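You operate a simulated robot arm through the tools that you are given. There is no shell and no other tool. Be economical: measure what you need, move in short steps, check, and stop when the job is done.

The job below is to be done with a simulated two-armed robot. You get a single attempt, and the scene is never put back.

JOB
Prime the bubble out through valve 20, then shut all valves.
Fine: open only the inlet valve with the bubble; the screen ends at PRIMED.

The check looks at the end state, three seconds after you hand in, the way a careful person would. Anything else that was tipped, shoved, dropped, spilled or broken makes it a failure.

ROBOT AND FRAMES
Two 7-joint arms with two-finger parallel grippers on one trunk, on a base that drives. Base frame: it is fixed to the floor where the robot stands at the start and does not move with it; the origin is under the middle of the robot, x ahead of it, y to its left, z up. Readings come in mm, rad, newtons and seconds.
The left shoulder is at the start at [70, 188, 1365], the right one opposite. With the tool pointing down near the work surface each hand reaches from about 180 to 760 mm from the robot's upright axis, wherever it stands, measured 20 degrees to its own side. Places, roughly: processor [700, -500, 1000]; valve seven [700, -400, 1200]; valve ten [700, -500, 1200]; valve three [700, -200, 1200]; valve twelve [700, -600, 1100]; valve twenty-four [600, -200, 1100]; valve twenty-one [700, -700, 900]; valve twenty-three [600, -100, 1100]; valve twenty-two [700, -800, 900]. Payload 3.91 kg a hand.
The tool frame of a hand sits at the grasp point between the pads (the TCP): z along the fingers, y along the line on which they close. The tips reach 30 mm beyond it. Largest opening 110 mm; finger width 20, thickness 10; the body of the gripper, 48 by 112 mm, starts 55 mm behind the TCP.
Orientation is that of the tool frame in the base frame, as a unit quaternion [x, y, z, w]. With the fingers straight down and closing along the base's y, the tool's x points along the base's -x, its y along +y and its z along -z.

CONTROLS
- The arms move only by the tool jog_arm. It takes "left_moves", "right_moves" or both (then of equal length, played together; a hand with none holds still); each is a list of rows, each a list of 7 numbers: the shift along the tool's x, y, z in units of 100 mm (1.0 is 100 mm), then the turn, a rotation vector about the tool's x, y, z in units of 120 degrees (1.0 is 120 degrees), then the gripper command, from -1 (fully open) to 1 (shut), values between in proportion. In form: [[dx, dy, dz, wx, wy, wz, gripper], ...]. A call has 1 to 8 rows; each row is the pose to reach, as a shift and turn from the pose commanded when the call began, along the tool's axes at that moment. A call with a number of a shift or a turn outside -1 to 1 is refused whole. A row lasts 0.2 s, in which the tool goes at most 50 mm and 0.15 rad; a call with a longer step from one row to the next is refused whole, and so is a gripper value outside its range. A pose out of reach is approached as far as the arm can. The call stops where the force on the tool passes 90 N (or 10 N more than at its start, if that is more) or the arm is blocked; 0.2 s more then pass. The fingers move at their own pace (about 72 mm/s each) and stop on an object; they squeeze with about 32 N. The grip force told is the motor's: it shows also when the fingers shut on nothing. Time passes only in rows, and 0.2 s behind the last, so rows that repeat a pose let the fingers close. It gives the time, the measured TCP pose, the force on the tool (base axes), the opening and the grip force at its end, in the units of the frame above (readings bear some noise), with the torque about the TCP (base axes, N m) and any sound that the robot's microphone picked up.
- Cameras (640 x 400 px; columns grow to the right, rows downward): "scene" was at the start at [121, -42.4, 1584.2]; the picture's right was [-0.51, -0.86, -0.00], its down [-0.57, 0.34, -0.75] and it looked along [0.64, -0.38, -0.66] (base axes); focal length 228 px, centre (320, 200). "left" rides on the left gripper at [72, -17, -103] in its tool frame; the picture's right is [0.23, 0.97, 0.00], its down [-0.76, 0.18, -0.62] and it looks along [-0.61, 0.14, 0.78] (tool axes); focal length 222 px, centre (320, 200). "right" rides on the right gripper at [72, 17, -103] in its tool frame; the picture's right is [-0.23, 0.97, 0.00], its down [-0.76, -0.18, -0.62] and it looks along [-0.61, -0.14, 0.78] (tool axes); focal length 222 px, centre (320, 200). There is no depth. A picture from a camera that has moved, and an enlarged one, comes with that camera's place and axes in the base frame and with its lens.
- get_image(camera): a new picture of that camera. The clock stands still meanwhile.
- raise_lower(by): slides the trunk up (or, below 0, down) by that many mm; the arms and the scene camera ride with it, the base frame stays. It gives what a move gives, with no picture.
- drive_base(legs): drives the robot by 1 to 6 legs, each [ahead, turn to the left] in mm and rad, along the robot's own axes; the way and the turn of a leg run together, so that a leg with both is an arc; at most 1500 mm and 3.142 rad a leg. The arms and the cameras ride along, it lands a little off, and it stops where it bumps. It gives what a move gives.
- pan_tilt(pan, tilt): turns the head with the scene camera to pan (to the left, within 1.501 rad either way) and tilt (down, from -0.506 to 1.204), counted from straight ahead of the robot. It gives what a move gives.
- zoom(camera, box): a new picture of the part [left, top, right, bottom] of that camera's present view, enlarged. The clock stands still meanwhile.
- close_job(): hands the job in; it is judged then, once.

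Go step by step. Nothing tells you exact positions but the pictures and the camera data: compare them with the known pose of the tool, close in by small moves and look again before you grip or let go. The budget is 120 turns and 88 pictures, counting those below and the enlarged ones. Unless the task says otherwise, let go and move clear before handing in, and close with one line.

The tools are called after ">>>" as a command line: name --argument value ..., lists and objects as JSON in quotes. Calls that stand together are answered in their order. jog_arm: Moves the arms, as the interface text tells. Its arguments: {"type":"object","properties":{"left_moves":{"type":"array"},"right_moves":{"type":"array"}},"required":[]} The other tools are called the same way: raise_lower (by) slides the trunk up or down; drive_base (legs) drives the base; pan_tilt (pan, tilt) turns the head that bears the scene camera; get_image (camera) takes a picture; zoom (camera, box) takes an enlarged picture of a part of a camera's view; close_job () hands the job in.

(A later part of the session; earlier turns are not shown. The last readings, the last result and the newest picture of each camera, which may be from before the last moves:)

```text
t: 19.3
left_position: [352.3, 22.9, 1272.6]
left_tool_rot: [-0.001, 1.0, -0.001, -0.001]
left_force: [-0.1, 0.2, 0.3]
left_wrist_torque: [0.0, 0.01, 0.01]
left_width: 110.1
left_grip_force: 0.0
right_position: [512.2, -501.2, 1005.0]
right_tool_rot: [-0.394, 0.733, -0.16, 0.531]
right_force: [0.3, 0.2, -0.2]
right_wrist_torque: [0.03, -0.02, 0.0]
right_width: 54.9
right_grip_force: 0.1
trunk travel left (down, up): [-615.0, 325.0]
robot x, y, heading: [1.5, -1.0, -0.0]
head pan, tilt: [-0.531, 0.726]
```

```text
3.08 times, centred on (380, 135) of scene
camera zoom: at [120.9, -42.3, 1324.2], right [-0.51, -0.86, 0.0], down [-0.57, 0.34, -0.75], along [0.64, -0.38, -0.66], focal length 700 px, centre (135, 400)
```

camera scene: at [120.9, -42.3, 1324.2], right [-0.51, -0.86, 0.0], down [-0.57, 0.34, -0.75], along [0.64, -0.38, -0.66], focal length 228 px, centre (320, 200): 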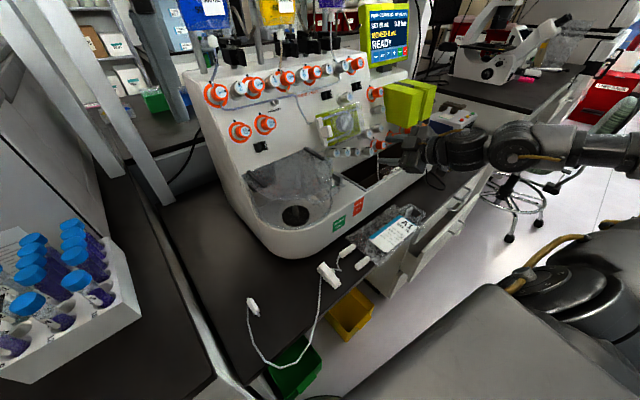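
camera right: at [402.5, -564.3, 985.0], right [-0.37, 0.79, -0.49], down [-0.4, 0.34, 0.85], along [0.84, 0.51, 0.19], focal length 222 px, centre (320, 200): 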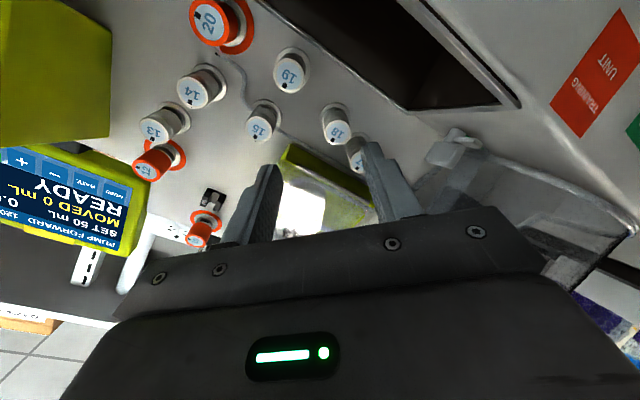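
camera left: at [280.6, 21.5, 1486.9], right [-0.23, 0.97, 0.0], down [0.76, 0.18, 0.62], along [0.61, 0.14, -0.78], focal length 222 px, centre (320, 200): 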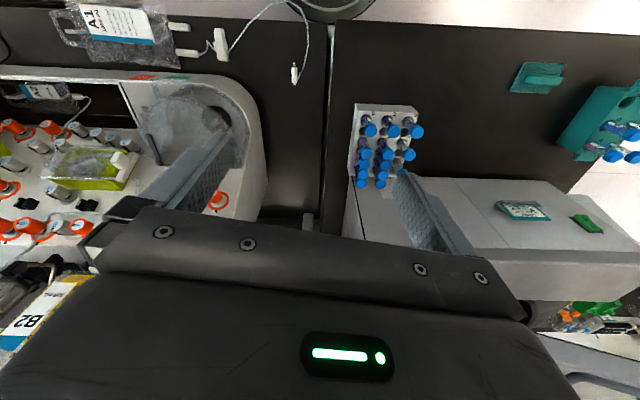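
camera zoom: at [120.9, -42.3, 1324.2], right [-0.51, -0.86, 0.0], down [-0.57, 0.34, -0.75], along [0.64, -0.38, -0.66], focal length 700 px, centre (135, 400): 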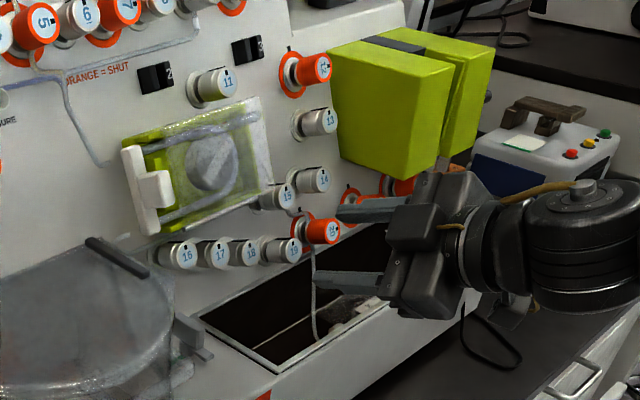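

Clearance looks sufficient. I move sideways onto the axis of valve 20, staying about 65 mm out.

>>> jog_arm --right_moves '[[0.23, -0.16, 0, 0, 0, 0, 0], [0.46, -0.32, 0, 0, 0, 0, 0], [0.7, -0.47, 0.0, 0, 0, 0, 0], [0.926, -0.631, 0.1, 0, 0, 0, 0], [0.926, -0.631, 0.45, 0, 0, 0, 0], [0.926, -0.631, 0.45, 0, 0, 0, 0]]'

>>> get_image --camera "right"

>>> zoom --camera "scene" --box '[310, 70, 450, 200]'

```text
t: 20.7
left_position: [350.6, 23.6, 1272.3]
left_tool_rot: [-0.002, 1.0, -0.002, 0.001]
left_force: [-0.6, -0.2, 1.4]
left_wrist_torque: [0.02, -0.01, 0.03]
left_width: 110.1
left_grip_force: 0.1
right_position: [566.5, -604.1, 969.0]
right_tool_rot: [-0.392, 0.733, -0.161, 0.532]
right_force: [0.8, 0.2, 0.6]
right_wrist_torque: [-0.02, 0.0, -0.01]
right_width: 54.9
right_grip_force: 0.1
trunk travel left (down, up): [-615.0, 325.0]
robot x, y, heading: [3.0, 0.7, -0.0]
head pan, tilt: [-0.531, 0.726]
```

```text
47 pictures are left
camera right: at [457.5, -666.2, 949.4], right [-0.37, 0.79, -0.49], down [-0.4, 0.34, 0.85], along [0.84, 0.51, 0.19], focal length 222 px, centre (320, 200)
```

right: 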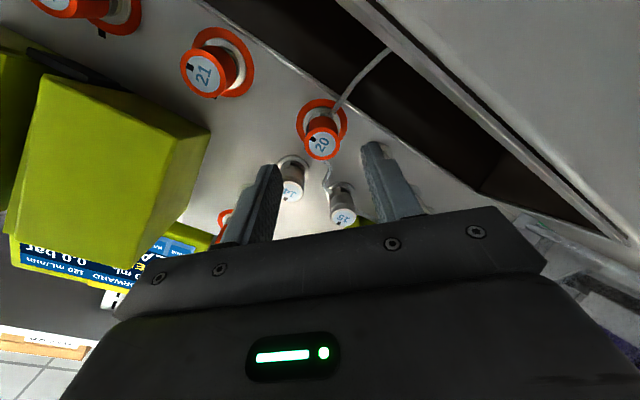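

```text
3.08 times, centred on (380, 135) of scene
camera zoom: at [119.6, -42.0, 1324.3], right [-0.51, -0.86, 0.0], down [-0.57, 0.34, -0.75], along [0.65, -0.38, -0.66], focal length 700 px, centre (135, 400)
```

zoom: 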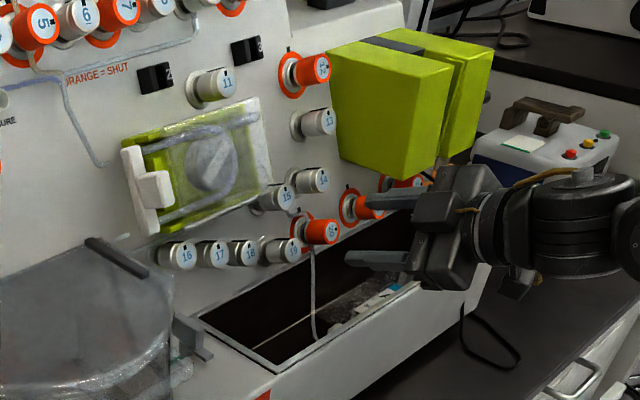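

Cap 20 sits on the axis, just like the 9 case at this stage. I advance 46 mm with the small −x correction.

>>> jog_arm --right_moves '[[-0.02, 0.01, 0.16, 0, 0, 0, 0.1], [-0.02, 0.01, 0.32, 0, 0, 0, 0.1], [-0.02, 0.01, 0.46, 0, 0, 0, 0.1], [-0.02, 0.01, 0.46, 0, 0, 0, 0.1]]'

>>> get_image --camera "right"

```text
t: 21.7
left_position: [350.9, 21.9, 1272.8]
left_tool_rot: [-0.001, 1.0, -0.002, 0.001]
left_force: [0.7, -0.4, 1.2]
left_wrist_torque: [0.02, -0.02, 0.02]
left_width: 110.0
left_grip_force: 0.0
right_position: [608.7, -592.0, 949.8]
right_tool_rot: [-0.394, 0.733, -0.159, 0.531]
right_force: [0.3, 0.7, -0.4]
right_wrist_torque: [0.0, -0.01, 0.03]
right_width: 49.5
right_grip_force: 0.0
trunk travel left (down, up): [-615.0, 325.0]
robot x, y, heading: [1.8, 3.6, 0.0]
head pan, tilt: [-0.531, 0.726]
```

```text
45 pictures are left
camera right: at [499.2, -655.2, 931.3], right [-0.37, 0.79, -0.49], down [-0.4, 0.34, 0.85], along [0.84, 0.51, 0.19], focal length 222 px, centre (320, 200)
```

right: 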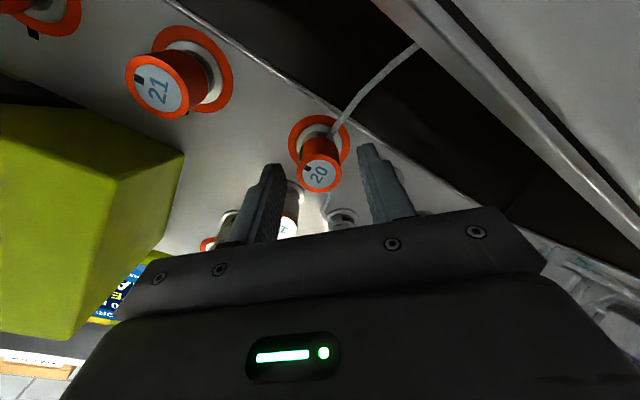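

The lime box would be in the way of the hand camera if I rolled upward here, so I'll make this turn from +45° to −45° roll instead. I back off 50 mm and roll +90° first.

>>> jog_arm --right_moves '[[0, 0, -0.25, 0, 0, 0, 0], [0, 0, -0.5, 0, 0, 0.07, 0], [0, 0, -0.5, 0, 0, 0.14, 0], [0, 0, -0.5, 0, 0, 0.21, 0], [0, 0, -0.5, 0, 0, 0.28, 0], [0, 0, -0.5, 0, 0, 0.35, 0], [0, 0, -0.5, 0, 0, 0.42, 0], [0, 0, -0.5, 0, 0, 0.49, 0]]'

>>> jog_arm --right_moves '[[0, 0, 0, 0, 0, 0.065, 0], [0, 0, 0, 0, 0, 0.13, 0], [0, 0, 0, 0, 0, 0.195, 0], [0, 0, 0, 0, 0, 0.26, 0], [0, 0, 0, 0, 0, 0.26, 0]]'

>>> get_image --camera "right"

```text
t: 23.5
left_position: [351.9, 22.7, 1271.6]
left_tool_rot: [-0.001, 1.0, -0.002, 0.0]
left_force: [-0.6, -0.7, -0.3]
left_wrist_torque: [0.0, 0.01, -0.01]
left_width: 110.1
left_grip_force: 0.2
right_position: [562.3, -601.9, 969.0]
right_tool_rot: [0.018, 0.832, 0.122, 0.541]
right_force: [0.3, 0.1, 1.0]
right_wrist_torque: [-0.01, 0.0, -0.01]
right_width: 55.1
right_grip_force: 0.1
trunk travel left (down, up): [-615.0, 325.0]
robot x, y, heading: [2.0, -0.7, -0.001]
head pan, tilt: [-0.531, 0.726]
```

```text
t: 24.7
left_position: [352.1, 23.5, 1271.0]
left_tool_rot: [-0.002, 1.0, -0.002, 0.001]
left_force: [-0.1, -0.4, -0.4]
left_wrist_torque: [-0.02, -0.02, 0.0]
left_width: 110.1
left_grip_force: 0.1
right_position: [562.1, -602.3, 970.2]
right_tool_rot: [0.241, 0.796, 0.263, 0.488]
right_force: [-1.1, 0.5, -0.1]
right_wrist_torque: [0.02, -0.01, 0.01]
right_width: 55.2
right_grip_force: 0.0
trunk travel left (down, up): [-615.0, 325.0]
robot x, y, heading: [1.0, -1.8, -0.001]
head pan, tilt: [-0.531, 0.726]
```

```text
44 pictures are left
camera right: at [442.2, -562.0, 972.7], right [0.22, 0.58, 0.79], down [-0.28, -0.73, 0.62], along [0.94, -0.35, 0.0], focal length 222 px, centre (320, 200)
```

right: 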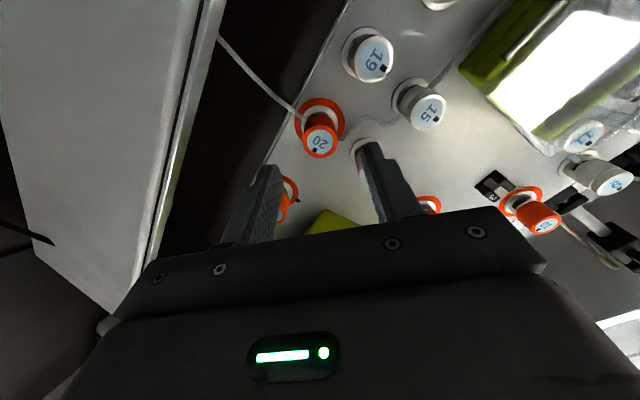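

Cap 20 is again centred on the axis. I advance 50 mm, close, and look.

>>> jog_arm --right_moves '[[0, 0, 0.2, 0, 0, 0, 0.1], [0, 0, 0.4, 0, 0, 0, 0.1], [0, 0, 0.52, 0, 0, 0, 0.1], [0, 0, 0.52, 0, 0, 0, 0.6], [0, 0, 0.52, 0, 0, 0, 1], [0, 0, 0.52, 0, 0, 0, 1]]'

>>> get_image --camera "right"

```text
t: 26.1
left_position: [351.2, 22.7, 1272.0]
left_tool_rot: [-0.001, 1.0, -0.002, 0.0]
left_force: [-0.7, -0.5, -0.1]
left_wrist_torque: [0.04, -0.02, -0.06]
left_width: 109.8
left_grip_force: 0.2
right_position: [611.0, -591.8, 949.8]
right_tool_rot: [0.24, 0.796, 0.262, 0.489]
right_force: [0.5, 0.9, -1.0]
right_wrist_torque: [-0.24, 0.34, -0.36]
right_width: 26.5
right_grip_force: 44.9
trunk travel left (down, up): [-615.0, 325.0]
robot x, y, heading: [1.3, 0.9, -0.004]
head pan, tilt: [-0.531, 0.726]
```

```text
43 pictures are left
camera right: at [490.1, -552.6, 952.3], right [0.22, 0.58, 0.78], down [-0.28, -0.73, 0.62], along [0.94, -0.35, 0.0], focal length 222 px, centre (320, 200)
```

right: 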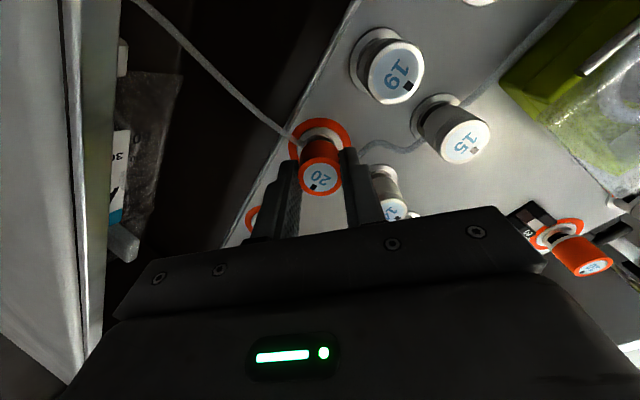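

Knob 20 is gripped. I turn it −90° over two calls.

>>> jog_arm --right_moves '[[0, 0, 0, 0, 0, -0.07, 1], [0, 0, 0, 0, 0, -0.14, 1], [0, 0, 0, 0, 0, -0.21, 1], [0, 0, 0, 0, 0, -0.28, 1], [0, 0, 0, 0, 0, -0.35, 1], [0, 0, 0, 0, 0, -0.42, 1], [0, 0, 0, 0, 0, -0.49, 1]]'

>>> jog_arm --right_moves '[[0, 0, 0, 0, 0, -0.07, 1], [0, 0, 0, 0, 0, -0.14, 1], [0, 0, 0, 0, 0, -0.21, 1], [0, 0, 0, 0, 0, -0.26, 1], [0, 0, 0, 0, 0, -0.26, 1]]'

>>> get_image --camera "right"

```text
t: 27.7
left_position: [353.8, 22.2, 1270.5]
left_tool_rot: [-0.001, 1.0, -0.001, -0.001]
left_force: [-0.2, 0.6, 0.2]
left_wrist_torque: [0.0, 0.01, 0.01]
left_width: 110.1
left_grip_force: 0.1
right_position: [611.3, -592.8, 949.3]
right_tool_rot: [-0.182, 0.812, -0.012, 0.554]
right_force: [4.8, -3.7, -1.0]
right_wrist_torque: [-0.34, 0.62, -0.57]
right_width: 26.5
right_grip_force: 45.2
trunk travel left (down, up): [-615.0, 325.0]
robot x, y, heading: [1.3, -0.8, 0.001]
head pan, tilt: [-0.531, 0.726]
```

```text
t: 28.9
left_position: [352.9, 20.6, 1272.0]
left_tool_rot: [0.0, 1.0, -0.001, -0.001]
left_force: [0.1, 0.5, 0.3]
left_wrist_torque: [-0.01, 0.03, -0.01]
left_width: 110.1
left_grip_force: 0.1
right_position: [611.4, -594.3, 949.2]
right_tool_rot: [-0.393, 0.733, -0.162, 0.531]
right_force: [7.1, -6.6, 1.9]
right_wrist_torque: [-0.39, 0.2, -0.69]
right_width: 26.5
right_grip_force: 45.2
trunk travel left (down, up): [-615.0, 325.0]
robot x, y, heading: [-1.6, 1.1, 0.004]
head pan, tilt: [-0.531, 0.726]
```

```text
42 pictures are left
camera right: at [501.4, -655.9, 930.0], right [-0.37, 0.79, -0.49], down [-0.4, 0.34, 0.85], along [0.84, 0.51, 0.19], focal length 222 px, centre (320, 200)
```

right: 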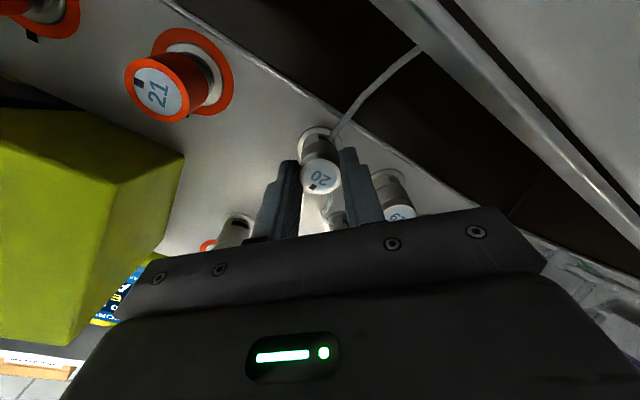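

Valve 20 is now silver and open. I let go, back off, and look at the screen to locate START.

>>> jog_arm --right_moves '[[0, 0, 0, 0, 0, 0, 0.3], [0, 0, 0, 0, 0, 0, 0.2], [0, 0, -0.2, 0, 0, 0, 0.2], [0, 0, -0.5, 0, 0, 0, 0.2], [0, 0, -0.8, 0, 0, 0, 0.2], [0, 0, -1.0, 0, 0, 0, 0.2]]'

>>> zoom --camera "scene" --box '[340, 0, 450, 180]'

```text
t: 30.3
left_position: [350.6, 22.7, 1272.7]
left_tool_rot: [-0.001, 1.0, -0.001, 0.0]
left_force: [-0.4, 0.1, 0.1]
left_wrist_torque: [0.02, 0.0, -0.01]
left_width: 110.2
left_grip_force: 0.0
right_position: [519.0, -610.2, 988.3]
right_tool_rot: [-0.393, 0.733, -0.159, 0.532]
right_force: [-0.4, 0.2, 0.8]
right_wrist_torque: [0.0, -0.01, 0.0]
right_width: 44.0
right_grip_force: 0.1
trunk travel left (down, up): [-615.0, 325.0]
robot x, y, heading: [-1.5, -1.7, -0.004]
head pan, tilt: [-0.531, 0.726]
```

```text
2.22 times, centred on (395, 90) of scene
camera zoom: at [120.0, -42.8, 1324.2], right [-0.51, -0.86, 0.0], down [-0.57, 0.34, -0.75], along [0.65, -0.38, -0.66], focal length 506 px, centre (153, 444)
```

zoom: 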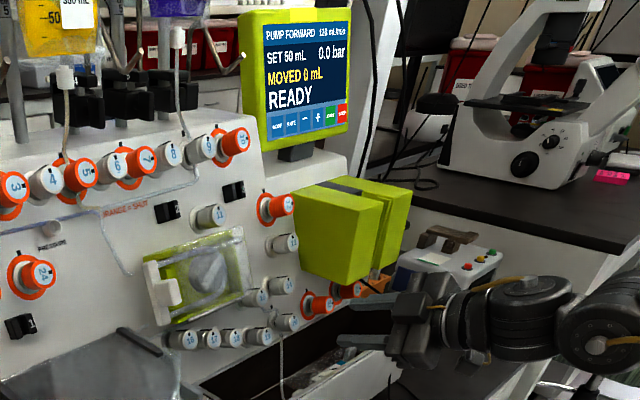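

START is at about [795,-773,1185], too far from here, so the base must shift about 350 mm to the right along the counter. I fold the right arm back and look to the right for obstacles.

>>> jog_arm --right_moves '[[0, 0, -0.35, 0, 0, 0, 0.2], [0, 0, -0.7, 0, 0, 0, 0.2], [0, 0, -1.0, 0, 0, 0, 0.2]]'

>>> jog_arm --right_moves '[[-0.2, 0.2, -0.25, 0, 0, 0, 0.2], [-0.4, 0.4, -0.5, 0, 0, 0, 0.2], [-0.6, 0.6, -0.75, 0, 0, 0, 0.2], [-0.8, 0.8, -0.9, 0, 0, 0, 0.2], [-1.0, 0.9, -1.0, 0, 0, 0, 0.2]]'

>>> pan_tilt --pan -1.4 --tilt 0.7

>>> get_image --camera "scene"

```text
t: 31.1
left_position: [349.9, 23.0, 1272.8]
left_tool_rot: [-0.001, 1.0, -0.003, 0.0]
left_force: [0.0, -0.5, 0.4]
left_wrist_torque: [-0.01, 0.0, -0.01]
left_width: 110.0
left_grip_force: 0.1
right_position: [427.6, -628.4, 1029.0]
right_tool_rot: [-0.393, 0.733, -0.16, 0.532]
right_force: [-0.2, 0.0, 0.3]
right_wrist_torque: [0.0, 0.0, 0.0]
right_width: 44.2
right_grip_force: 0.1
trunk travel left (down, up): [-615.0, 325.0]
robot x, y, heading: [1.8, -1.7, 0.0]
head pan, tilt: [-0.531, 0.726]
```

```text
t: 32.3
left_position: [351.4, 23.0, 1272.6]
left_tool_rot: [-0.001, 1.0, -0.002, 0.0]
left_force: [0.1, -0.5, 0.4]
left_wrist_torque: [0.0, -0.01, 0.0]
left_width: 109.9
left_grip_force: 0.1
right_position: [312.7, -516.7, 1071.6]
right_tool_rot: [-0.393, 0.734, -0.159, 0.531]
right_force: [0.1, -1.1, 0.5]
right_wrist_torque: [-0.01, -0.01, 0.01]
right_width: 44.2
right_grip_force: 0.1
trunk travel left (down, up): [-615.0, 325.0]
robot x, y, heading: [-1.9, 2.1, -0.0]
head pan, tilt: [-0.531, 0.726]
```

```text
t: 33.5
left_position: [351.6, 23.8, 1272.0]
left_tool_rot: [-0.001, 1.0, -0.001, 0.0]
left_force: [0.8, -1.0, 0.6]
left_wrist_torque: [-0.03, 0.0, -0.04]
left_width: 109.7
left_grip_force: 0.0
right_position: [314.7, -515.4, 1073.5]
right_tool_rot: [-0.393, 0.733, -0.161, 0.531]
right_force: [0.2, 0.7, 0.5]
right_wrist_torque: [-0.01, 0.02, 0.01]
right_width: 43.6
right_grip_force: 0.1
trunk travel left (down, up): [-615.0, 325.0]
robot x, y, heading: [-3.1, -3.9, -0.003]
head pan, tilt: [-1.4, 0.7]
```

```text
40 pictures are left
camera scene: at [63.1, -83.7, 1326.4], right [-0.99, -0.17, 0.0], down [-0.11, 0.63, -0.76], along [0.13, -0.75, -0.64], focal length 228 px, centre (320, 200)
```

scene: 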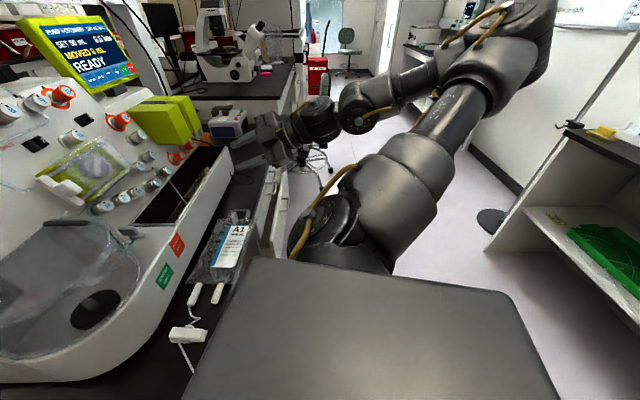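

The floor to the right looks clear and both hands are inside a 610 mm radius. I turn right to face along the counter, drive 350 mm and turn back.

>>> drive_base --legs '[[0, -1.37]]'

>>> drive_base --legs '[[350, 0]]'

>>> drive_base --legs '[[0, 1.2]]'

```text
t: 36.8
left_position: [127.3, -312.8, 1271.6]
left_tool_rot: [0.586, 0.81, -0.003, -0.003]
left_force: [-0.3, 0.9, 0.7]
left_wrist_torque: [0.01, -0.03, -0.01]
left_width: 110.2
left_grip_force: 0.1
right_position: [-397.7, -442.1, 1071.0]
right_tool_rot: [0.113, 0.826, -0.44, 0.333]
right_force: [0.3, -1.2, 0.9]
right_wrist_torque: [0.01, 0.03, -0.02]
right_width: 43.9
right_grip_force: 0.0
trunk travel left (down, up): [-615.0, 325.0]
robot x, y, heading: [-15.5, 11.9, -1.148]
head pan, tilt: [-1.4, 0.7]
stopped in leg 1: the robot was blocked; the commanded pose is now the measured one
```

```text
t: 38.0
left_position: [153.0, -348.2, 1271.3]
left_tool_rot: [0.572, 0.82, -0.003, -0.003]
left_force: [-0.6, -0.4, 0.0]
left_wrist_torque: [0.12, 0.01, 0.01]
left_width: 110.0
left_grip_force: 0.0
right_position: [-365.4, -496.0, 1067.9]
right_tool_rot: [0.101, 0.832, -0.427, 0.338]
right_force: [-0.5, -0.3, -0.6]
right_wrist_torque: [-0.02, -0.06, 0.03]
right_width: 43.8
right_grip_force: 0.1
trunk travel left (down, up): [-615.0, 325.0]
robot x, y, heading: [-2.7, -27.8, -1.054]
head pan, tilt: [-1.4, 0.7]
stopped in leg 1: the robot was blocked; the commanded pose is now the measured one
```

```text
t: 41.4
left_position: [347.7, 0.3, 1272.5]
left_tool_rot: [0.009, 1.0, -0.003, 0.0]
left_force: [-0.1, -0.2, -0.1]
left_wrist_torque: [-0.05, 0.02, -0.03]
left_width: 110.1
left_grip_force: 0.1
right_position: [296.9, -537.7, 1066.9]
right_tool_rot: [-0.386, 0.744, -0.159, 0.521]
right_force: [-0.4, -1.1, 0.3]
right_wrist_torque: [0.01, 0.03, -0.02]
right_width: 44.1
right_grip_force: 0.0
trunk travel left (down, up): [-615.0, 325.0]
robot x, y, heading: [-2.8, -24.5, 0.141]
head pan, tilt: [-1.4, 0.7]
```

The turn was blocked near −1.15 rad, presumably the base against the counter. I'll back up first, then approach diagonally.

>>> drive_base --legs '[[-250, 0]]'

>>> drive_base --legs '[[0, -0.89]]'

```text
t: 43.2
left_position: [99.9, -35.6, 1273.3]
left_tool_rot: [0.01, 1.0, -0.004, 0.0]
left_force: [-0.2, -0.4, 1.2]
left_wrist_torque: [0.0, -0.01, -0.01]
left_width: 109.9
left_grip_force: 0.1
right_position: [48.6, -572.8, 1066.9]
right_tool_rot: [-0.385, 0.745, -0.162, 0.521]
right_force: [0.2, 0.5, -0.1]
right_wrist_torque: [-0.01, 0.03, 0.02]
right_width: 44.0
right_grip_force: 0.0
trunk travel left (down, up): [-615.0, 325.0]
robot x, y, heading: [-251.3, -62.4, 0.144]
head pan, tilt: [-1.4, 0.7]
```

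```text
t: 45.9
left_position: [-7.3, -317.0, 1273.6]
left_tool_rot: [0.438, 0.899, -0.004, -0.002]
left_force: [-0.2, -0.6, 0.1]
left_wrist_torque: [0.0, -0.01, 0.04]
left_width: 110.0
left_grip_force: 0.1
right_position: [-455.3, -620.1, 1067.3]
right_tool_rot: [-0.029, 0.838, -0.37, 0.401]
right_force: [0.0, -1.0, -0.3]
right_wrist_torque: [0.01, 0.02, 0.01]
right_width: 44.1
right_grip_force: 0.1
trunk travel left (down, up): [-615.0, 325.0]
robot x, y, heading: [-250.9, -61.7, -0.744]
head pan, tilt: [-1.4, 0.7]
```

Backing up and turning were free. Now I drive ahead 380 mm and turn back left.

>>> drive_base --legs '[[380, 0]]'

>>> drive_base --legs '[[0, 0.64]]'

>>> pan_tilt --pan -0.4 --tilt 0.45

>>> get_image --camera "scene"

```text
t: 48.3
left_position: [272.8, -579.8, 1273.2]
left_tool_rot: [0.439, 0.898, -0.003, -0.002]
left_force: [0.2, 0.2, 0.3]
left_wrist_torque: [0.0, 0.02, -0.01]
left_width: 110.1
left_grip_force: 0.1
right_position: [-175.7, -877.7, 1068.7]
right_tool_rot: [-0.028, 0.838, -0.37, 0.4]
right_force: [-0.4, -0.3, 0.1]
right_wrist_torque: [-0.03, 0.02, 0.03]
right_width: 43.7
right_grip_force: 0.0
trunk travel left (down, up): [-615.0, 325.0]
robot x, y, heading: [30.3, -326.0, -0.747]
head pan, tilt: [-1.4, 0.7]
```

```text
t: 50.4
left_position: [377.3, -382.6, 1272.3]
left_tool_rot: [0.134, 0.991, -0.004, 0.0]
left_force: [0.8, 0.6, 0.4]
left_wrist_torque: [-0.01, -0.01, -0.03]
left_width: 110.1
left_grip_force: 0.0
right_position: [194.9, -892.2, 1067.2]
right_tool_rot: [-0.29, 0.787, -0.225, 0.496]
right_force: [0.3, -0.3, 0.5]
right_wrist_torque: [0.04, -0.01, -0.01]
right_width: 44.0
right_grip_force: 0.1
trunk travel left (down, up): [-615.0, 325.0]
robot x, y, heading: [28.8, -322.2, -0.109]
head pan, tilt: [-1.4, 0.7]
```

```text
t: 51.7
left_position: [377.6, -381.7, 1271.8]
left_tool_rot: [0.135, 0.991, -0.003, 0.0]
left_force: [0.3, -0.4, -0.2]
left_wrist_torque: [0.02, -0.03, 0.02]
left_width: 110.1
left_grip_force: 0.1
right_position: [195.9, -891.6, 1067.7]
right_tool_rot: [-0.289, 0.786, -0.225, 0.497]
right_force: [-0.9, -0.5, 0.3]
right_wrist_torque: [0.01, -0.02, 0.01]
right_width: 43.8
right_grip_force: 0.1
trunk travel left (down, up): [-615.0, 325.0]
robot x, y, heading: [29.1, -326.7, -0.107]
head pan, tilt: [-0.4, 0.45]
```

```text
39 pictures are left
camera scene: at [158.1, -373.1, 1348.6], right [-0.49, -0.87, 0.0], down [-0.38, 0.21, -0.9], along [0.79, -0.44, -0.44], focal length 228 px, centre (320, 200)
```

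scene: 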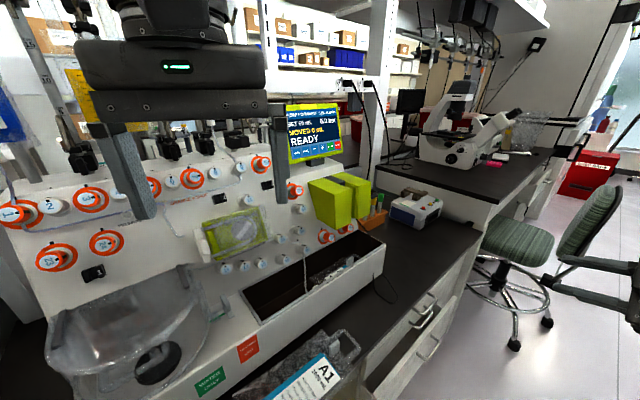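

The base is now at [29,-325], within reach of the screen. I zoom in on the screen to pin down START.

>>> zoom --camera "scene" --box '[275, 90, 365, 170]'

```text
5.00 times, centred on (320, 130) of scene
camera zoom: at [158.1, -373.1, 1348.6], right [-0.49, -0.87, 0.0], down [-0.38, 0.21, -0.9], along [0.79, -0.44, -0.44], focal length 1138 px, centre (320, 550)
```

zoom: 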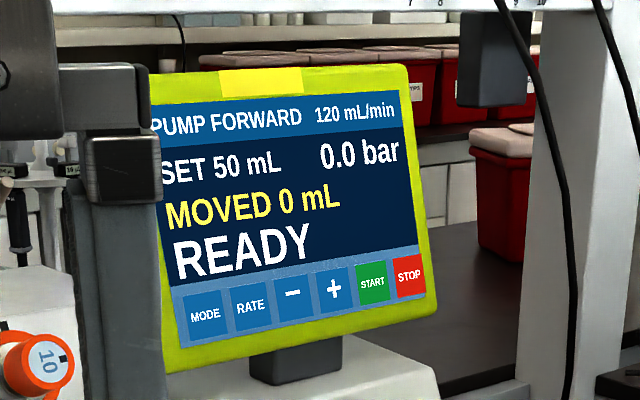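

START is at about [782,-758,1184] and the screen is tilted back about 10°. I raise the trunk 180 mm so the arm passes over the lime box, close the fingers and go forward.

>>> raise_lower --by 180

>>> jog_arm --right_moves '[[-0.135, -0.013, 0.24, -0.028, -0.0276, -0.0173, 0.6], [-0.27, -0.027, 0.48, -0.056, -0.055, -0.035, 1], [-0.405, -0.04, 0.716, -0.084, -0.0827, -0.052, 1], [-0.405, -0.04, 0.716, -0.084, -0.0827, -0.052, 1]]'

```text
t: 53.7
left_position: [378.3, -381.9, 1453.0]
left_tool_rot: [0.133, 0.991, -0.004, -0.001]
left_force: [1.1, -0.2, 0.5]
left_wrist_torque: [0.01, 0.0, -0.01]
left_width: 110.0
left_grip_force: 0.0
right_position: [196.5, -891.3, 1247.5]
right_tool_rot: [-0.29, 0.787, -0.226, 0.496]
right_force: [0.1, -0.1, 0.0]
right_wrist_torque: [0.01, 0.02, 0.02]
right_width: 43.9
right_grip_force: 0.2
trunk travel left (down, up): [-795.0, 145.0]
robot x, y, heading: [28.4, -321.9, -0.106]
head pan, tilt: [-0.4, 0.45]
```

```text
t: 54.7
left_position: [377.1, -382.6, 1452.7]
left_tool_rot: [0.134, 0.991, -0.004, 0.0]
left_force: [-0.1, -0.8, 0.6]
left_wrist_torque: [-0.02, 0.01, -0.02]
left_width: 110.0
left_grip_force: 0.1
right_position: [276.2, -870.6, 1247.6]
right_tool_rot: [-0.392, 0.74, -0.156, 0.524]
right_force: [-0.7, -0.9, 0.1]
right_wrist_torque: [0.0, 0.0, 0.03]
right_width: 0.0
right_grip_force: 31.9
trunk travel left (down, up): [-795.0, 145.0]
robot x, y, heading: [31.1, -321.8, -0.108]
head pan, tilt: [-0.4, 0.45]
```

Orientation is right. I go forward towards the point in front of the screen in four equal calls.

>>> jog_arm --right_moves '[[-0.1, -0.082, 0.29, 0, 0, 0, 1], [-0.2, -0.164, 0.58, 0, 0, 0, 1], [-0.298, -0.246, 0.875, 0, 0, 0, 1]]'

>>> jog_arm --right_moves '[[-0.1, -0.082, 0.29, 0, 0, 0, 1], [-0.2, -0.164, 0.58, 0, 0, 0, 1], [-0.298, -0.246, 0.875, 0, 0, 0, 1]]'

>>> jog_arm --right_moves '[[-0.1, -0.082, 0.29, 0, 0, 0, 1], [-0.2, -0.164, 0.58, 0, 0, 0, 1], [-0.298, -0.246, 0.875, 0, 0, 0, 1]]'

>>> get_image --camera "right"

>>> get_image --camera "scene"

```text
t: 55.5
left_position: [380.0, -382.5, 1451.3]
left_tool_rot: [0.134, 0.991, -0.003, 0.0]
left_force: [0.6, 0.1, 0.5]
left_wrist_torque: [0.0, 0.03, 0.02]
left_width: 110.2
left_grip_force: 0.0
right_position: [370.4, -848.8, 1247.0]
right_tool_rot: [-0.392, 0.741, -0.156, 0.523]
right_force: [0.3, 0.0, 0.0]
right_wrist_torque: [0.05, -0.02, -0.02]
right_width: 0.0
right_grip_force: 32.7
trunk travel left (down, up): [-795.0, 145.0]
robot x, y, heading: [27.1, -321.9, -0.107]
head pan, tilt: [-0.4, 0.45]
```

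```text
t: 56.3
left_position: [378.7, -383.7, 1451.7]
left_tool_rot: [0.133, 0.991, -0.005, -0.001]
left_force: [-0.6, -0.1, -0.2]
left_wrist_torque: [0.01, 0.01, 0.0]
left_width: 109.9
left_grip_force: 0.1
right_position: [465.0, -829.1, 1247.9]
right_tool_rot: [-0.393, 0.74, -0.155, 0.523]
right_force: [0.0, 0.4, 0.3]
right_wrist_torque: [0.01, 0.03, 0.0]
right_width: 0.2
right_grip_force: 32.2
trunk travel left (down, up): [-795.0, 145.0]
robot x, y, heading: [29.2, -329.8, -0.106]
head pan, tilt: [-0.4, 0.45]
```

```text
t: 57.1
left_position: [379.4, -382.5, 1452.5]
left_tool_rot: [0.134, 0.991, -0.004, 0.0]
left_force: [0.5, -0.3, 0.8]
left_wrist_torque: [-0.03, 0.04, 0.02]
left_width: 109.9
left_grip_force: 0.1
right_position: [557.3, -803.5, 1246.0]
right_tool_rot: [-0.393, 0.741, -0.155, 0.522]
right_force: [0.4, -0.1, -0.7]
right_wrist_torque: [-0.01, 0.0, -0.01]
right_width: 0.1
right_grip_force: 31.8
trunk travel left (down, up): [-795.0, 145.0]
robot x, y, heading: [30.1, -323.4, -0.106]
head pan, tilt: [-0.4, 0.45]
```

```text
37 pictures are left
camera right: at [445.8, -866.0, 1229.6], right [-0.37, 0.8, -0.48], down [-0.37, 0.34, 0.86], along [0.85, 0.5, 0.17], focal length 222 px, centre (320, 200)
```

right: 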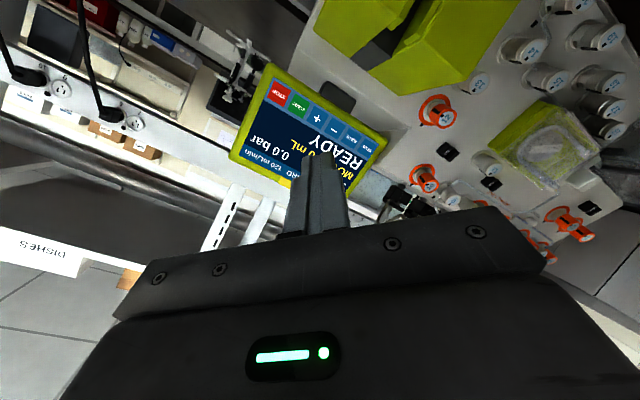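

```text
36 pictures are left
camera scene: at [159.5, -372.7, 1528.5], right [-0.49, -0.87, 0.0], down [-0.38, 0.21, -0.9], along [0.79, -0.44, -0.44], focal length 228 px, centre (320, 200)
```

scene: 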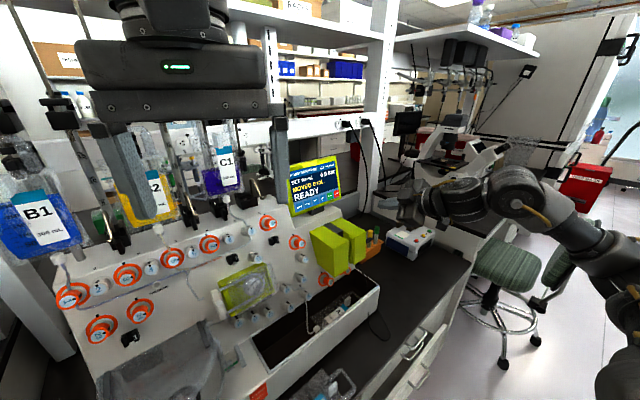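

START triangulates to about [800,-770,1180]. I shift to bring the tip axis onto it and go 170 mm closer, then re-measure.

>>> jog_arm --right_moves '[[-0.04, -0.11, 0.28, 0, 0, 0, 1], [-0.08, -0.22, 0.56, 0, 0, 0, 1], [-0.13, -0.335, 0.85, 0, 0, 0, 1], [-0.13, -0.335, 0.85, 0, 0, 0, 1]]'

>>> jog_arm --right_moves '[[0, 0, 0.3, 0, 0, 0, 1], [0, 0, 0.6, 0, 0, 0, 1], [0, 0, 0.85, 0, 0, 0, 1], [0, 0, 0.85, 0, 0, 0, 1]]'

>>> get_image --camera "right"

```text
t: 58.1
left_position: [377.6, -382.5, 1452.2]
left_tool_rot: [0.134, 0.991, -0.003, 0.001]
left_force: [-0.4, -0.3, -0.3]
left_wrist_torque: [-0.03, 0.01, 0.01]
left_width: 110.1
left_grip_force: 0.0
right_position: [646.8, -801.6, 1241.5]
right_tool_rot: [-0.392, 0.741, -0.157, 0.523]
right_force: [0.2, -0.3, -0.4]
right_wrist_torque: [-0.02, 0.02, 0.0]
right_width: 0.0
right_grip_force: 32.8
trunk travel left (down, up): [-795.0, 145.0]
robot x, y, heading: [29.5, -324.4, -0.108]
head pan, tilt: [-0.4, 0.45]
```

```text
t: 59.1
left_position: [378.4, -382.8, 1452.9]
left_tool_rot: [0.133, 0.991, -0.002, -0.001]
left_force: [0.4, -0.4, -0.4]
left_wrist_torque: [0.0, -0.02, -0.04]
left_width: 109.9
left_grip_force: 0.2
right_position: [723.2, -786.4, 1206.4]
right_tool_rot: [-0.393, 0.741, -0.157, 0.522]
right_force: [-0.4, 0.4, -0.1]
right_wrist_torque: [-0.02, -0.01, -0.07]
right_width: 0.0
right_grip_force: 32.0
trunk travel left (down, up): [-795.0, 145.0]
robot x, y, heading: [30.1, -321.9, -0.106]
head pan, tilt: [-0.4, 0.45]
```

```text
35 pictures are left
camera right: at [613.3, -848.5, 1190.0], right [-0.37, 0.8, -0.48], down [-0.37, 0.34, 0.86], along [0.85, 0.5, 0.17], focal length 222 px, centre (320, 200)
```

right: 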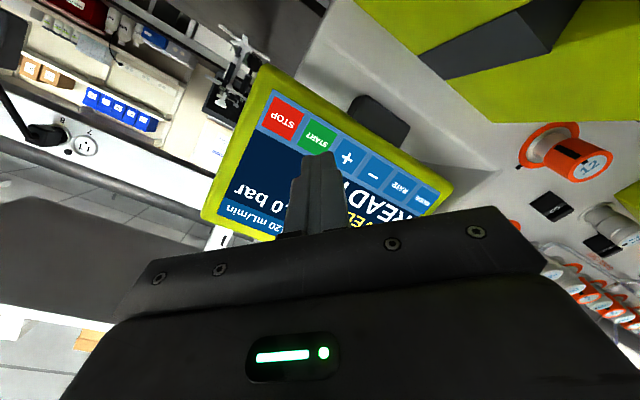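

START lies on the tip axis about 77 mm from the TCP, i.e. 47 mm from the tips. I advance 32 mm and look again.

>>> jog_arm --right_moves '[[0, 0, 0.16, 0, 0, 0, 1], [0, 0, 0.32, 0, 0, 0, 1], [0, 0, 0.32, 0, 0, 0, 1]]'

>>> zoom --camera "right" --box '[220, 70, 460, 250]'

```text
t: 59.9
left_position: [376.3, -382.4, 1452.1]
left_tool_rot: [0.134, 0.991, -0.004, 0.001]
left_force: [0.2, 0.1, -1.1]
left_wrist_torque: [0.04, 0.02, 0.02]
left_width: 109.9
left_grip_force: 0.1
right_position: [751.6, -781.1, 1195.1]
right_tool_rot: [-0.392, 0.741, -0.156, 0.523]
right_force: [-0.1, -0.2, 0.3]
right_wrist_torque: [0.0, 0.0, -0.01]
right_width: 0.0
right_grip_force: 32.0
trunk travel left (down, up): [-795.0, 145.0]
robot x, y, heading: [28.8, -324.5, -0.102]
head pan, tilt: [-0.4, 0.45]
```

```text
2.22 times, centred on (340, 160) of right
camera zoom: at [641.6, -843.1, 1177.7], right [-0.37, 0.8, -0.48], down [-0.37, 0.34, 0.86], along [0.85, 0.5, 0.17], focal length 494 px, centre (276, 289)
```

zoom: 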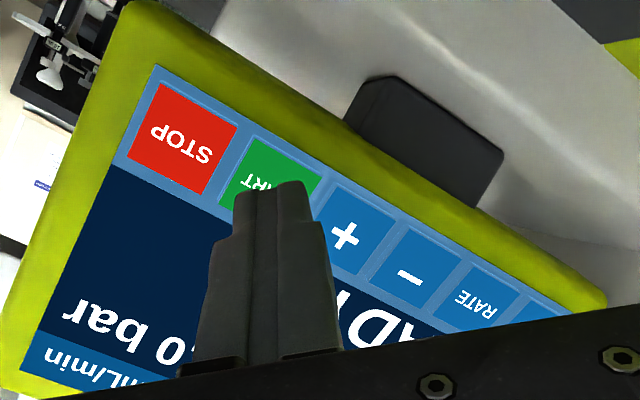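

The tips are over START, about 16 mm off. I press gently in small steps.

>>> jog_arm --right_moves '[[0, 0, 0.06, 0, 0, 0, 1], [0, 0, 0.12, 0, 0, 0, 1], [0, 0, 0.14, 0, 0, 0, 1]]'

>>> zoom --camera "scene" --box '[275, 145, 365, 225]'

```text
t: 60.7
left_position: [378.5, -383.0, 1452.5]
left_tool_rot: [0.135, 0.991, -0.003, 0.0]
left_force: [0.0, -0.6, 0.0]
left_wrist_torque: [0.03, -0.01, 0.02]
left_width: 110.2
left_grip_force: 0.1
right_position: [765.2, -779.0, 1188.1]
right_tool_rot: [-0.392, 0.741, -0.157, 0.523]
right_force: [-0.3, 0.7, 0.4]
right_wrist_torque: [-0.01, -0.03, 0.0]
right_width: 0.1
right_grip_force: 32.3
trunk travel left (down, up): [-795.0, 145.0]
robot x, y, heading: [30.5, -322.7, -0.111]
head pan, tilt: [-0.4, 0.45]
```

```text
5.00 times, centred on (320, 185) of scene
camera zoom: at [158.2, -373.1, 1528.6], right [-0.49, -0.87, 0.0], down [-0.38, 0.21, -0.9], along [0.79, -0.44, -0.44], focal length 1138 px, centre (320, 275)
```

zoom: 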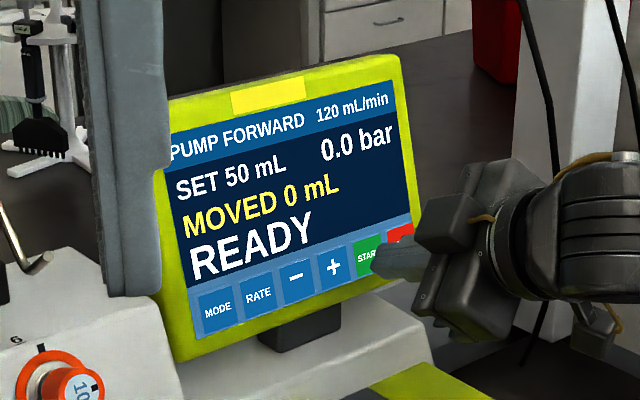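

Not yet touching, still READY. I continue in small steps along the same line.

>>> jog_arm --right_moves '[[0, 0, 0.03, 0, 0, 0, 1], [0, 0, 0.06, 0, 0, 0, 1], [0, 0, 0.08, 0, 0, 0, 1]]'

```text
t: 61.5
left_position: [376.7, -382.7, 1454.0]
left_tool_rot: [0.134, 0.991, -0.003, 0.0]
left_force: [0.2, -0.6, 1.1]
left_wrist_torque: [0.01, 0.01, -0.03]
left_width: 110.0
left_grip_force: 0.1
right_position: [771.7, -776.4, 1185.5]
right_tool_rot: [-0.392, 0.741, -0.155, 0.523]
right_force: [-0.4, -0.3, -0.4]
right_wrist_torque: [0.0, -0.02, 0.02]
right_width: 0.2
right_grip_force: 31.8
trunk travel left (down, up): [-795.0, 145.0]
robot x, y, heading: [29.5, -323.3, -0.108]
head pan, tilt: [-0.4, 0.45]
```

>>> jog_arm --right_moves '[[0, 0, 0.03, 0, 0, 0, 1], [0, 0, 0.06, 0, 0, 0, 1], [0, 0, 0.08, 0, 0, 0, 1]]'

>>> zoom --camera "right" --box '[220, 70, 460, 250]'

```text
t: 62.3
left_position: [374.3, -383.7, 1454.4]
left_tool_rot: [0.135, 0.991, -0.004, 0.001]
left_force: [0.1, -0.5, 0.3]
left_wrist_torque: [0.0, 0.03, 0.0]
left_width: 109.6
left_grip_force: 0.1
right_position: [776.0, -776.5, 1185.0]
right_tool_rot: [-0.392, 0.74, -0.156, 0.524]
right_force: [-10.1, -1.4, 2.6]
right_wrist_torque: [0.01, -0.1, -0.02]
right_width: 0.1
right_grip_force: 32.1
trunk travel left (down, up): [-795.0, 145.0]
robot x, y, heading: [29.1, -321.9, -0.114]
head pan, tilt: [-0.4, 0.45]
heard: click
```

```text
2.22 times, centred on (340, 160) of right
camera zoom: at [665.8, -837.7, 1167.7], right [-0.37, 0.8, -0.48], down [-0.38, 0.34, 0.86], along [0.85, 0.5, 0.17], focal length 494 px, centre (276, 289)
```

zoom: 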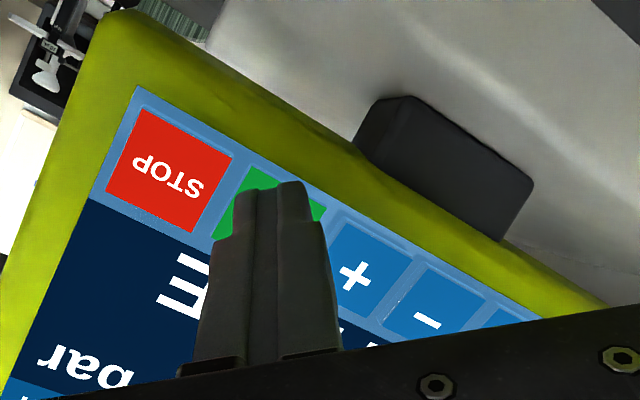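

A click was heard. I back off 60 mm and read the screen.

>>> jog_arm --right_moves '[[0, 0, -0.2, 0, 0, 0, 1], [0, 0, -0.4, 0, 0, 0, 1], [0, 0, -0.6, 0, 0, 0, 1]]'

>>> zoom --camera "scene" --box '[275, 145, 365, 225]'

```text
t: 63.1
left_position: [376.6, -383.3, 1452.8]
left_tool_rot: [0.134, 0.991, -0.003, 0.0]
left_force: [-0.4, 0.4, -0.7]
left_wrist_torque: [0.0, 0.0, -0.02]
left_width: 110.2
left_grip_force: 0.1
right_position: [724.0, -787.2, 1207.8]
right_tool_rot: [-0.392, 0.741, -0.156, 0.523]
right_force: [-0.6, -0.3, -0.3]
right_wrist_torque: [0.02, 0.01, -0.01]
right_width: 0.0
right_grip_force: 32.3
trunk travel left (down, up): [-795.0, 145.0]
robot x, y, heading: [31.5, -323.3, -0.106]
head pan, tilt: [-0.4, 0.45]
```

```text
5.00 times, centred on (320, 185) of scene
camera zoom: at [157.5, -373.5, 1528.6], right [-0.49, -0.87, 0.0], down [-0.38, 0.21, -0.9], along [0.79, -0.44, -0.44], focal length 1138 px, centre (320, 275)
```

zoom: 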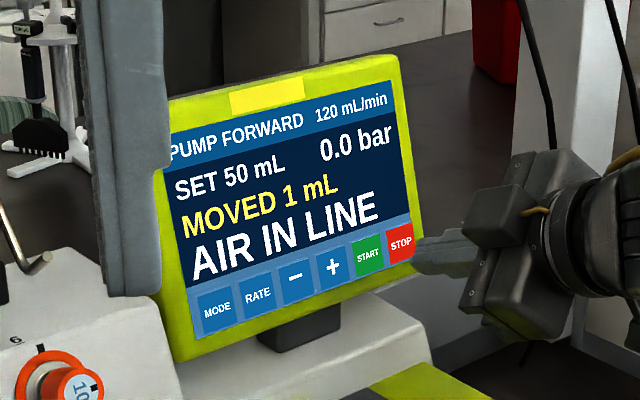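

It reads AIR IN LINE at 1 mL, which fits pumping the bubble. I let time pass while staying put and look again.

>>> jog_arm --right_moves '[[0, 0, 0, 0, 0, 0, 1], [0, 0, 0, 0, 0, 0, 1], [0, 0, 0, 0, 0, 0, 1], [0, 0, 0, 0, 0, 0, 1], [0, 0, 0, 0, 0, 0, 1], [0, 0, 0, 0, 0, 0, 1], [0, 0, 0, 0, 0, 0, 1], [0, 0, 0, 0, 0, 0, 1]]'

>>> zoom --camera "scene" --box '[275, 145, 365, 225]'

>>> zoom --camera "scene" --box '[130, 190, 350, 330]'

```text
t: 64.9
left_position: [378.0, -382.3, 1451.8]
left_tool_rot: [0.134, 0.991, -0.004, -0.001]
left_force: [-1.1, 0.3, -0.3]
left_wrist_torque: [0.0, -0.03, -0.01]
left_width: 109.8
left_grip_force: 0.1
right_position: [724.0, -785.4, 1206.9]
right_tool_rot: [-0.392, 0.741, -0.156, 0.523]
right_force: [-0.1, 0.4, -0.8]
right_wrist_torque: [0.01, 0.01, -0.01]
right_width: 0.0
right_grip_force: 31.9
trunk travel left (down, up): [-795.0, 145.0]
robot x, y, heading: [27.8, -325.6, -0.107]
head pan, tilt: [-0.4, 0.45]
```

```text
5.00 times, centred on (320, 185) of scene
camera zoom: at [158.3, -373.1, 1528.6], right [-0.49, -0.87, 0.0], down [-0.38, 0.21, -0.9], along [0.79, -0.44, -0.44], focal length 1138 px, centre (320, 275)
```

zoom: 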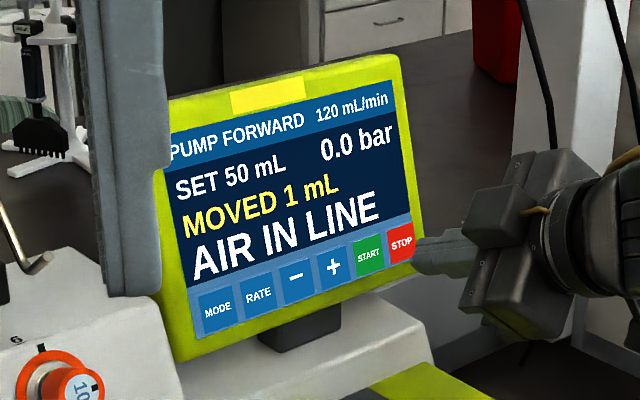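

```text
2.86 times, centred on (240, 260) of scene
camera zoom: at [158.3, -373.1, 1528.6], right [-0.49, -0.87, 0.0], down [-0.38, 0.21, -0.9], along [0.79, -0.44, -0.44], focal length 650 px, centre (549, 29)
```

zoom: 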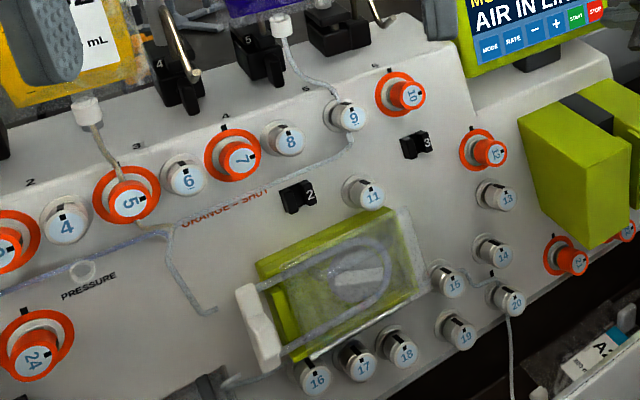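

The pump stopped at 1 mL with AIR IN LINE in "PUMP FORWARD" mode. That confirms air on inlet 9, and another mode, probably a priming one, must be needed. I move over MODE, about 129 mm to the left.

>>> jog_arm --right_moves '[[-0.23, 0.23, -0.1, 0, 0, 0, 1], [-0.46, 0.46, -0.1, 0, 0, 0, 1], [-0.69, 0.69, -0.05, 0, 0, 0, 1], [-0.91, 0.918, 0, 0, 0, 0, 1], [-0.91, 0.918, 0.2, 0, 0, 0, 1], [-0.91, 0.918, 0.2, 0, 0, 0, 1]]'

>>> get_image --camera "right"

```text
t: 66.3
left_position: [377.3, -383.6, 1452.3]
left_tool_rot: [0.134, 0.991, -0.004, 0.0]
left_force: [0.3, -0.3, 1.3]
left_wrist_torque: [-0.03, -0.07, 0.0]
left_width: 110.1
left_grip_force: 0.0
right_position: [717.7, -656.5, 1198.8]
right_tool_rot: [-0.392, 0.741, -0.155, 0.523]
right_force: [0.2, 0.2, -0.4]
right_wrist_torque: [-0.01, -0.01, -0.01]
right_width: 0.1
right_grip_force: 32.0
trunk travel left (down, up): [-795.0, 145.0]
robot x, y, heading: [31.2, -325.8, -0.102]
head pan, tilt: [-0.4, 0.45]
```

```text
28 pictures are left
camera right: at [608.1, -718.5, 1182.6], right [-0.37, 0.8, -0.48], down [-0.37, 0.34, 0.86], along [0.85, 0.5, 0.17], focal length 222 px, centre (320, 200)
```

right: 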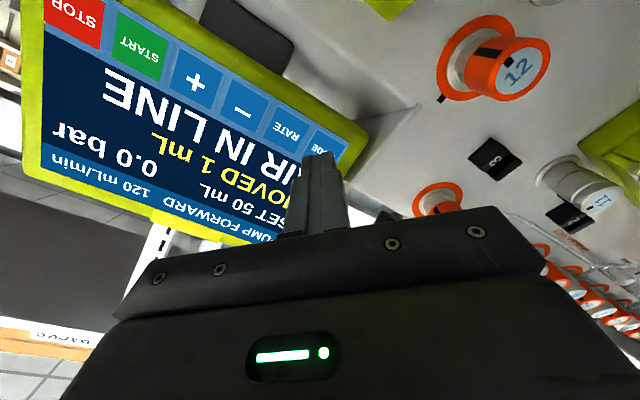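

MODE is about 8 mm further left than the tip axis. I correct that and press carefully.

>>> jog_arm --right_moves '[[-0.05, 0.075, 0.12, 0, 0, 0, 1], [-0.05, 0.075, 0.24, 0, 0, 0, 1], [-0.05, 0.075, 0.32, 0, 0, 0, 1], [-0.05, 0.075, 0.35, 0, 0, 0, 1], [-0.05, 0.075, 0.37, 0, 0, 0, 1]]'

```text
t: 67.5
left_position: [376.3, -382.6, 1453.3]
left_tool_rot: [0.134, 0.991, -0.002, 0.001]
left_force: [-0.1, -0.8, -0.1]
left_wrist_torque: [0.02, 0.03, -0.02]
left_width: 109.7
left_grip_force: 0.2
right_position: [747.1, -641.7, 1183.2]
right_tool_rot: [-0.393, 0.74, -0.156, 0.523]
right_force: [-1.7, 0.4, 0.3]
right_wrist_torque: [0.04, -0.03, 0.01]
right_width: 0.0
right_grip_force: 32.0
trunk travel left (down, up): [-795.0, 145.0]
robot x, y, heading: [32.1, -323.3, -0.107]
head pan, tilt: [-0.4, 0.45]
heard: click
```

A click was heard. I back off slightly and read the screen.

>>> jog_arm --right_moves '[[0, 0, -0.2, 0, 0, 0, 1], [0, 0, -0.4, 0, 0, 0, 1]]'

>>> zoom --camera "scene" --box '[275, 145, 365, 225]'

```text
t: 68.1
left_position: [377.8, -382.5, 1453.4]
left_tool_rot: [0.134, 0.991, -0.003, 0.001]
left_force: [-0.3, 0.5, -0.8]
left_wrist_torque: [-0.01, 0.01, 0.02]
left_width: 110.1
left_grip_force: 0.0
right_position: [712.5, -649.4, 1199.0]
right_tool_rot: [-0.393, 0.74, -0.156, 0.523]
right_force: [0.0, 0.0, -0.3]
right_wrist_torque: [0.0, 0.02, 0.01]
right_width: 0.0
right_grip_force: 31.7
trunk travel left (down, up): [-795.0, 145.0]
robot x, y, heading: [30.2, -324.1, -0.11]
head pan, tilt: [-0.4, 0.45]
```

```text
5.00 times, centred on (320, 185) of scene
camera zoom: at [156.9, -373.3, 1528.7], right [-0.49, -0.87, 0.0], down [-0.38, 0.21, -0.9], along [0.79, -0.44, -0.43], focal length 1138 px, centre (320, 275)
```

zoom: 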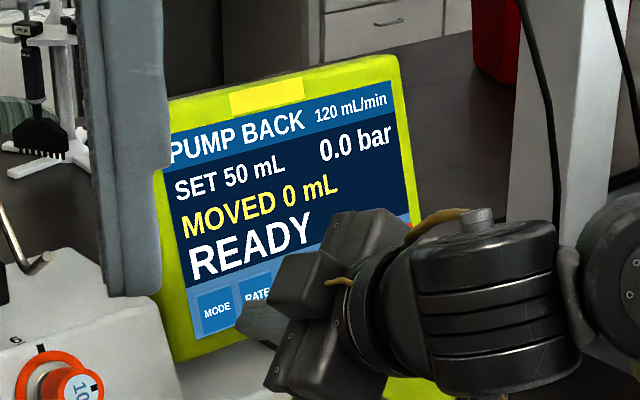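

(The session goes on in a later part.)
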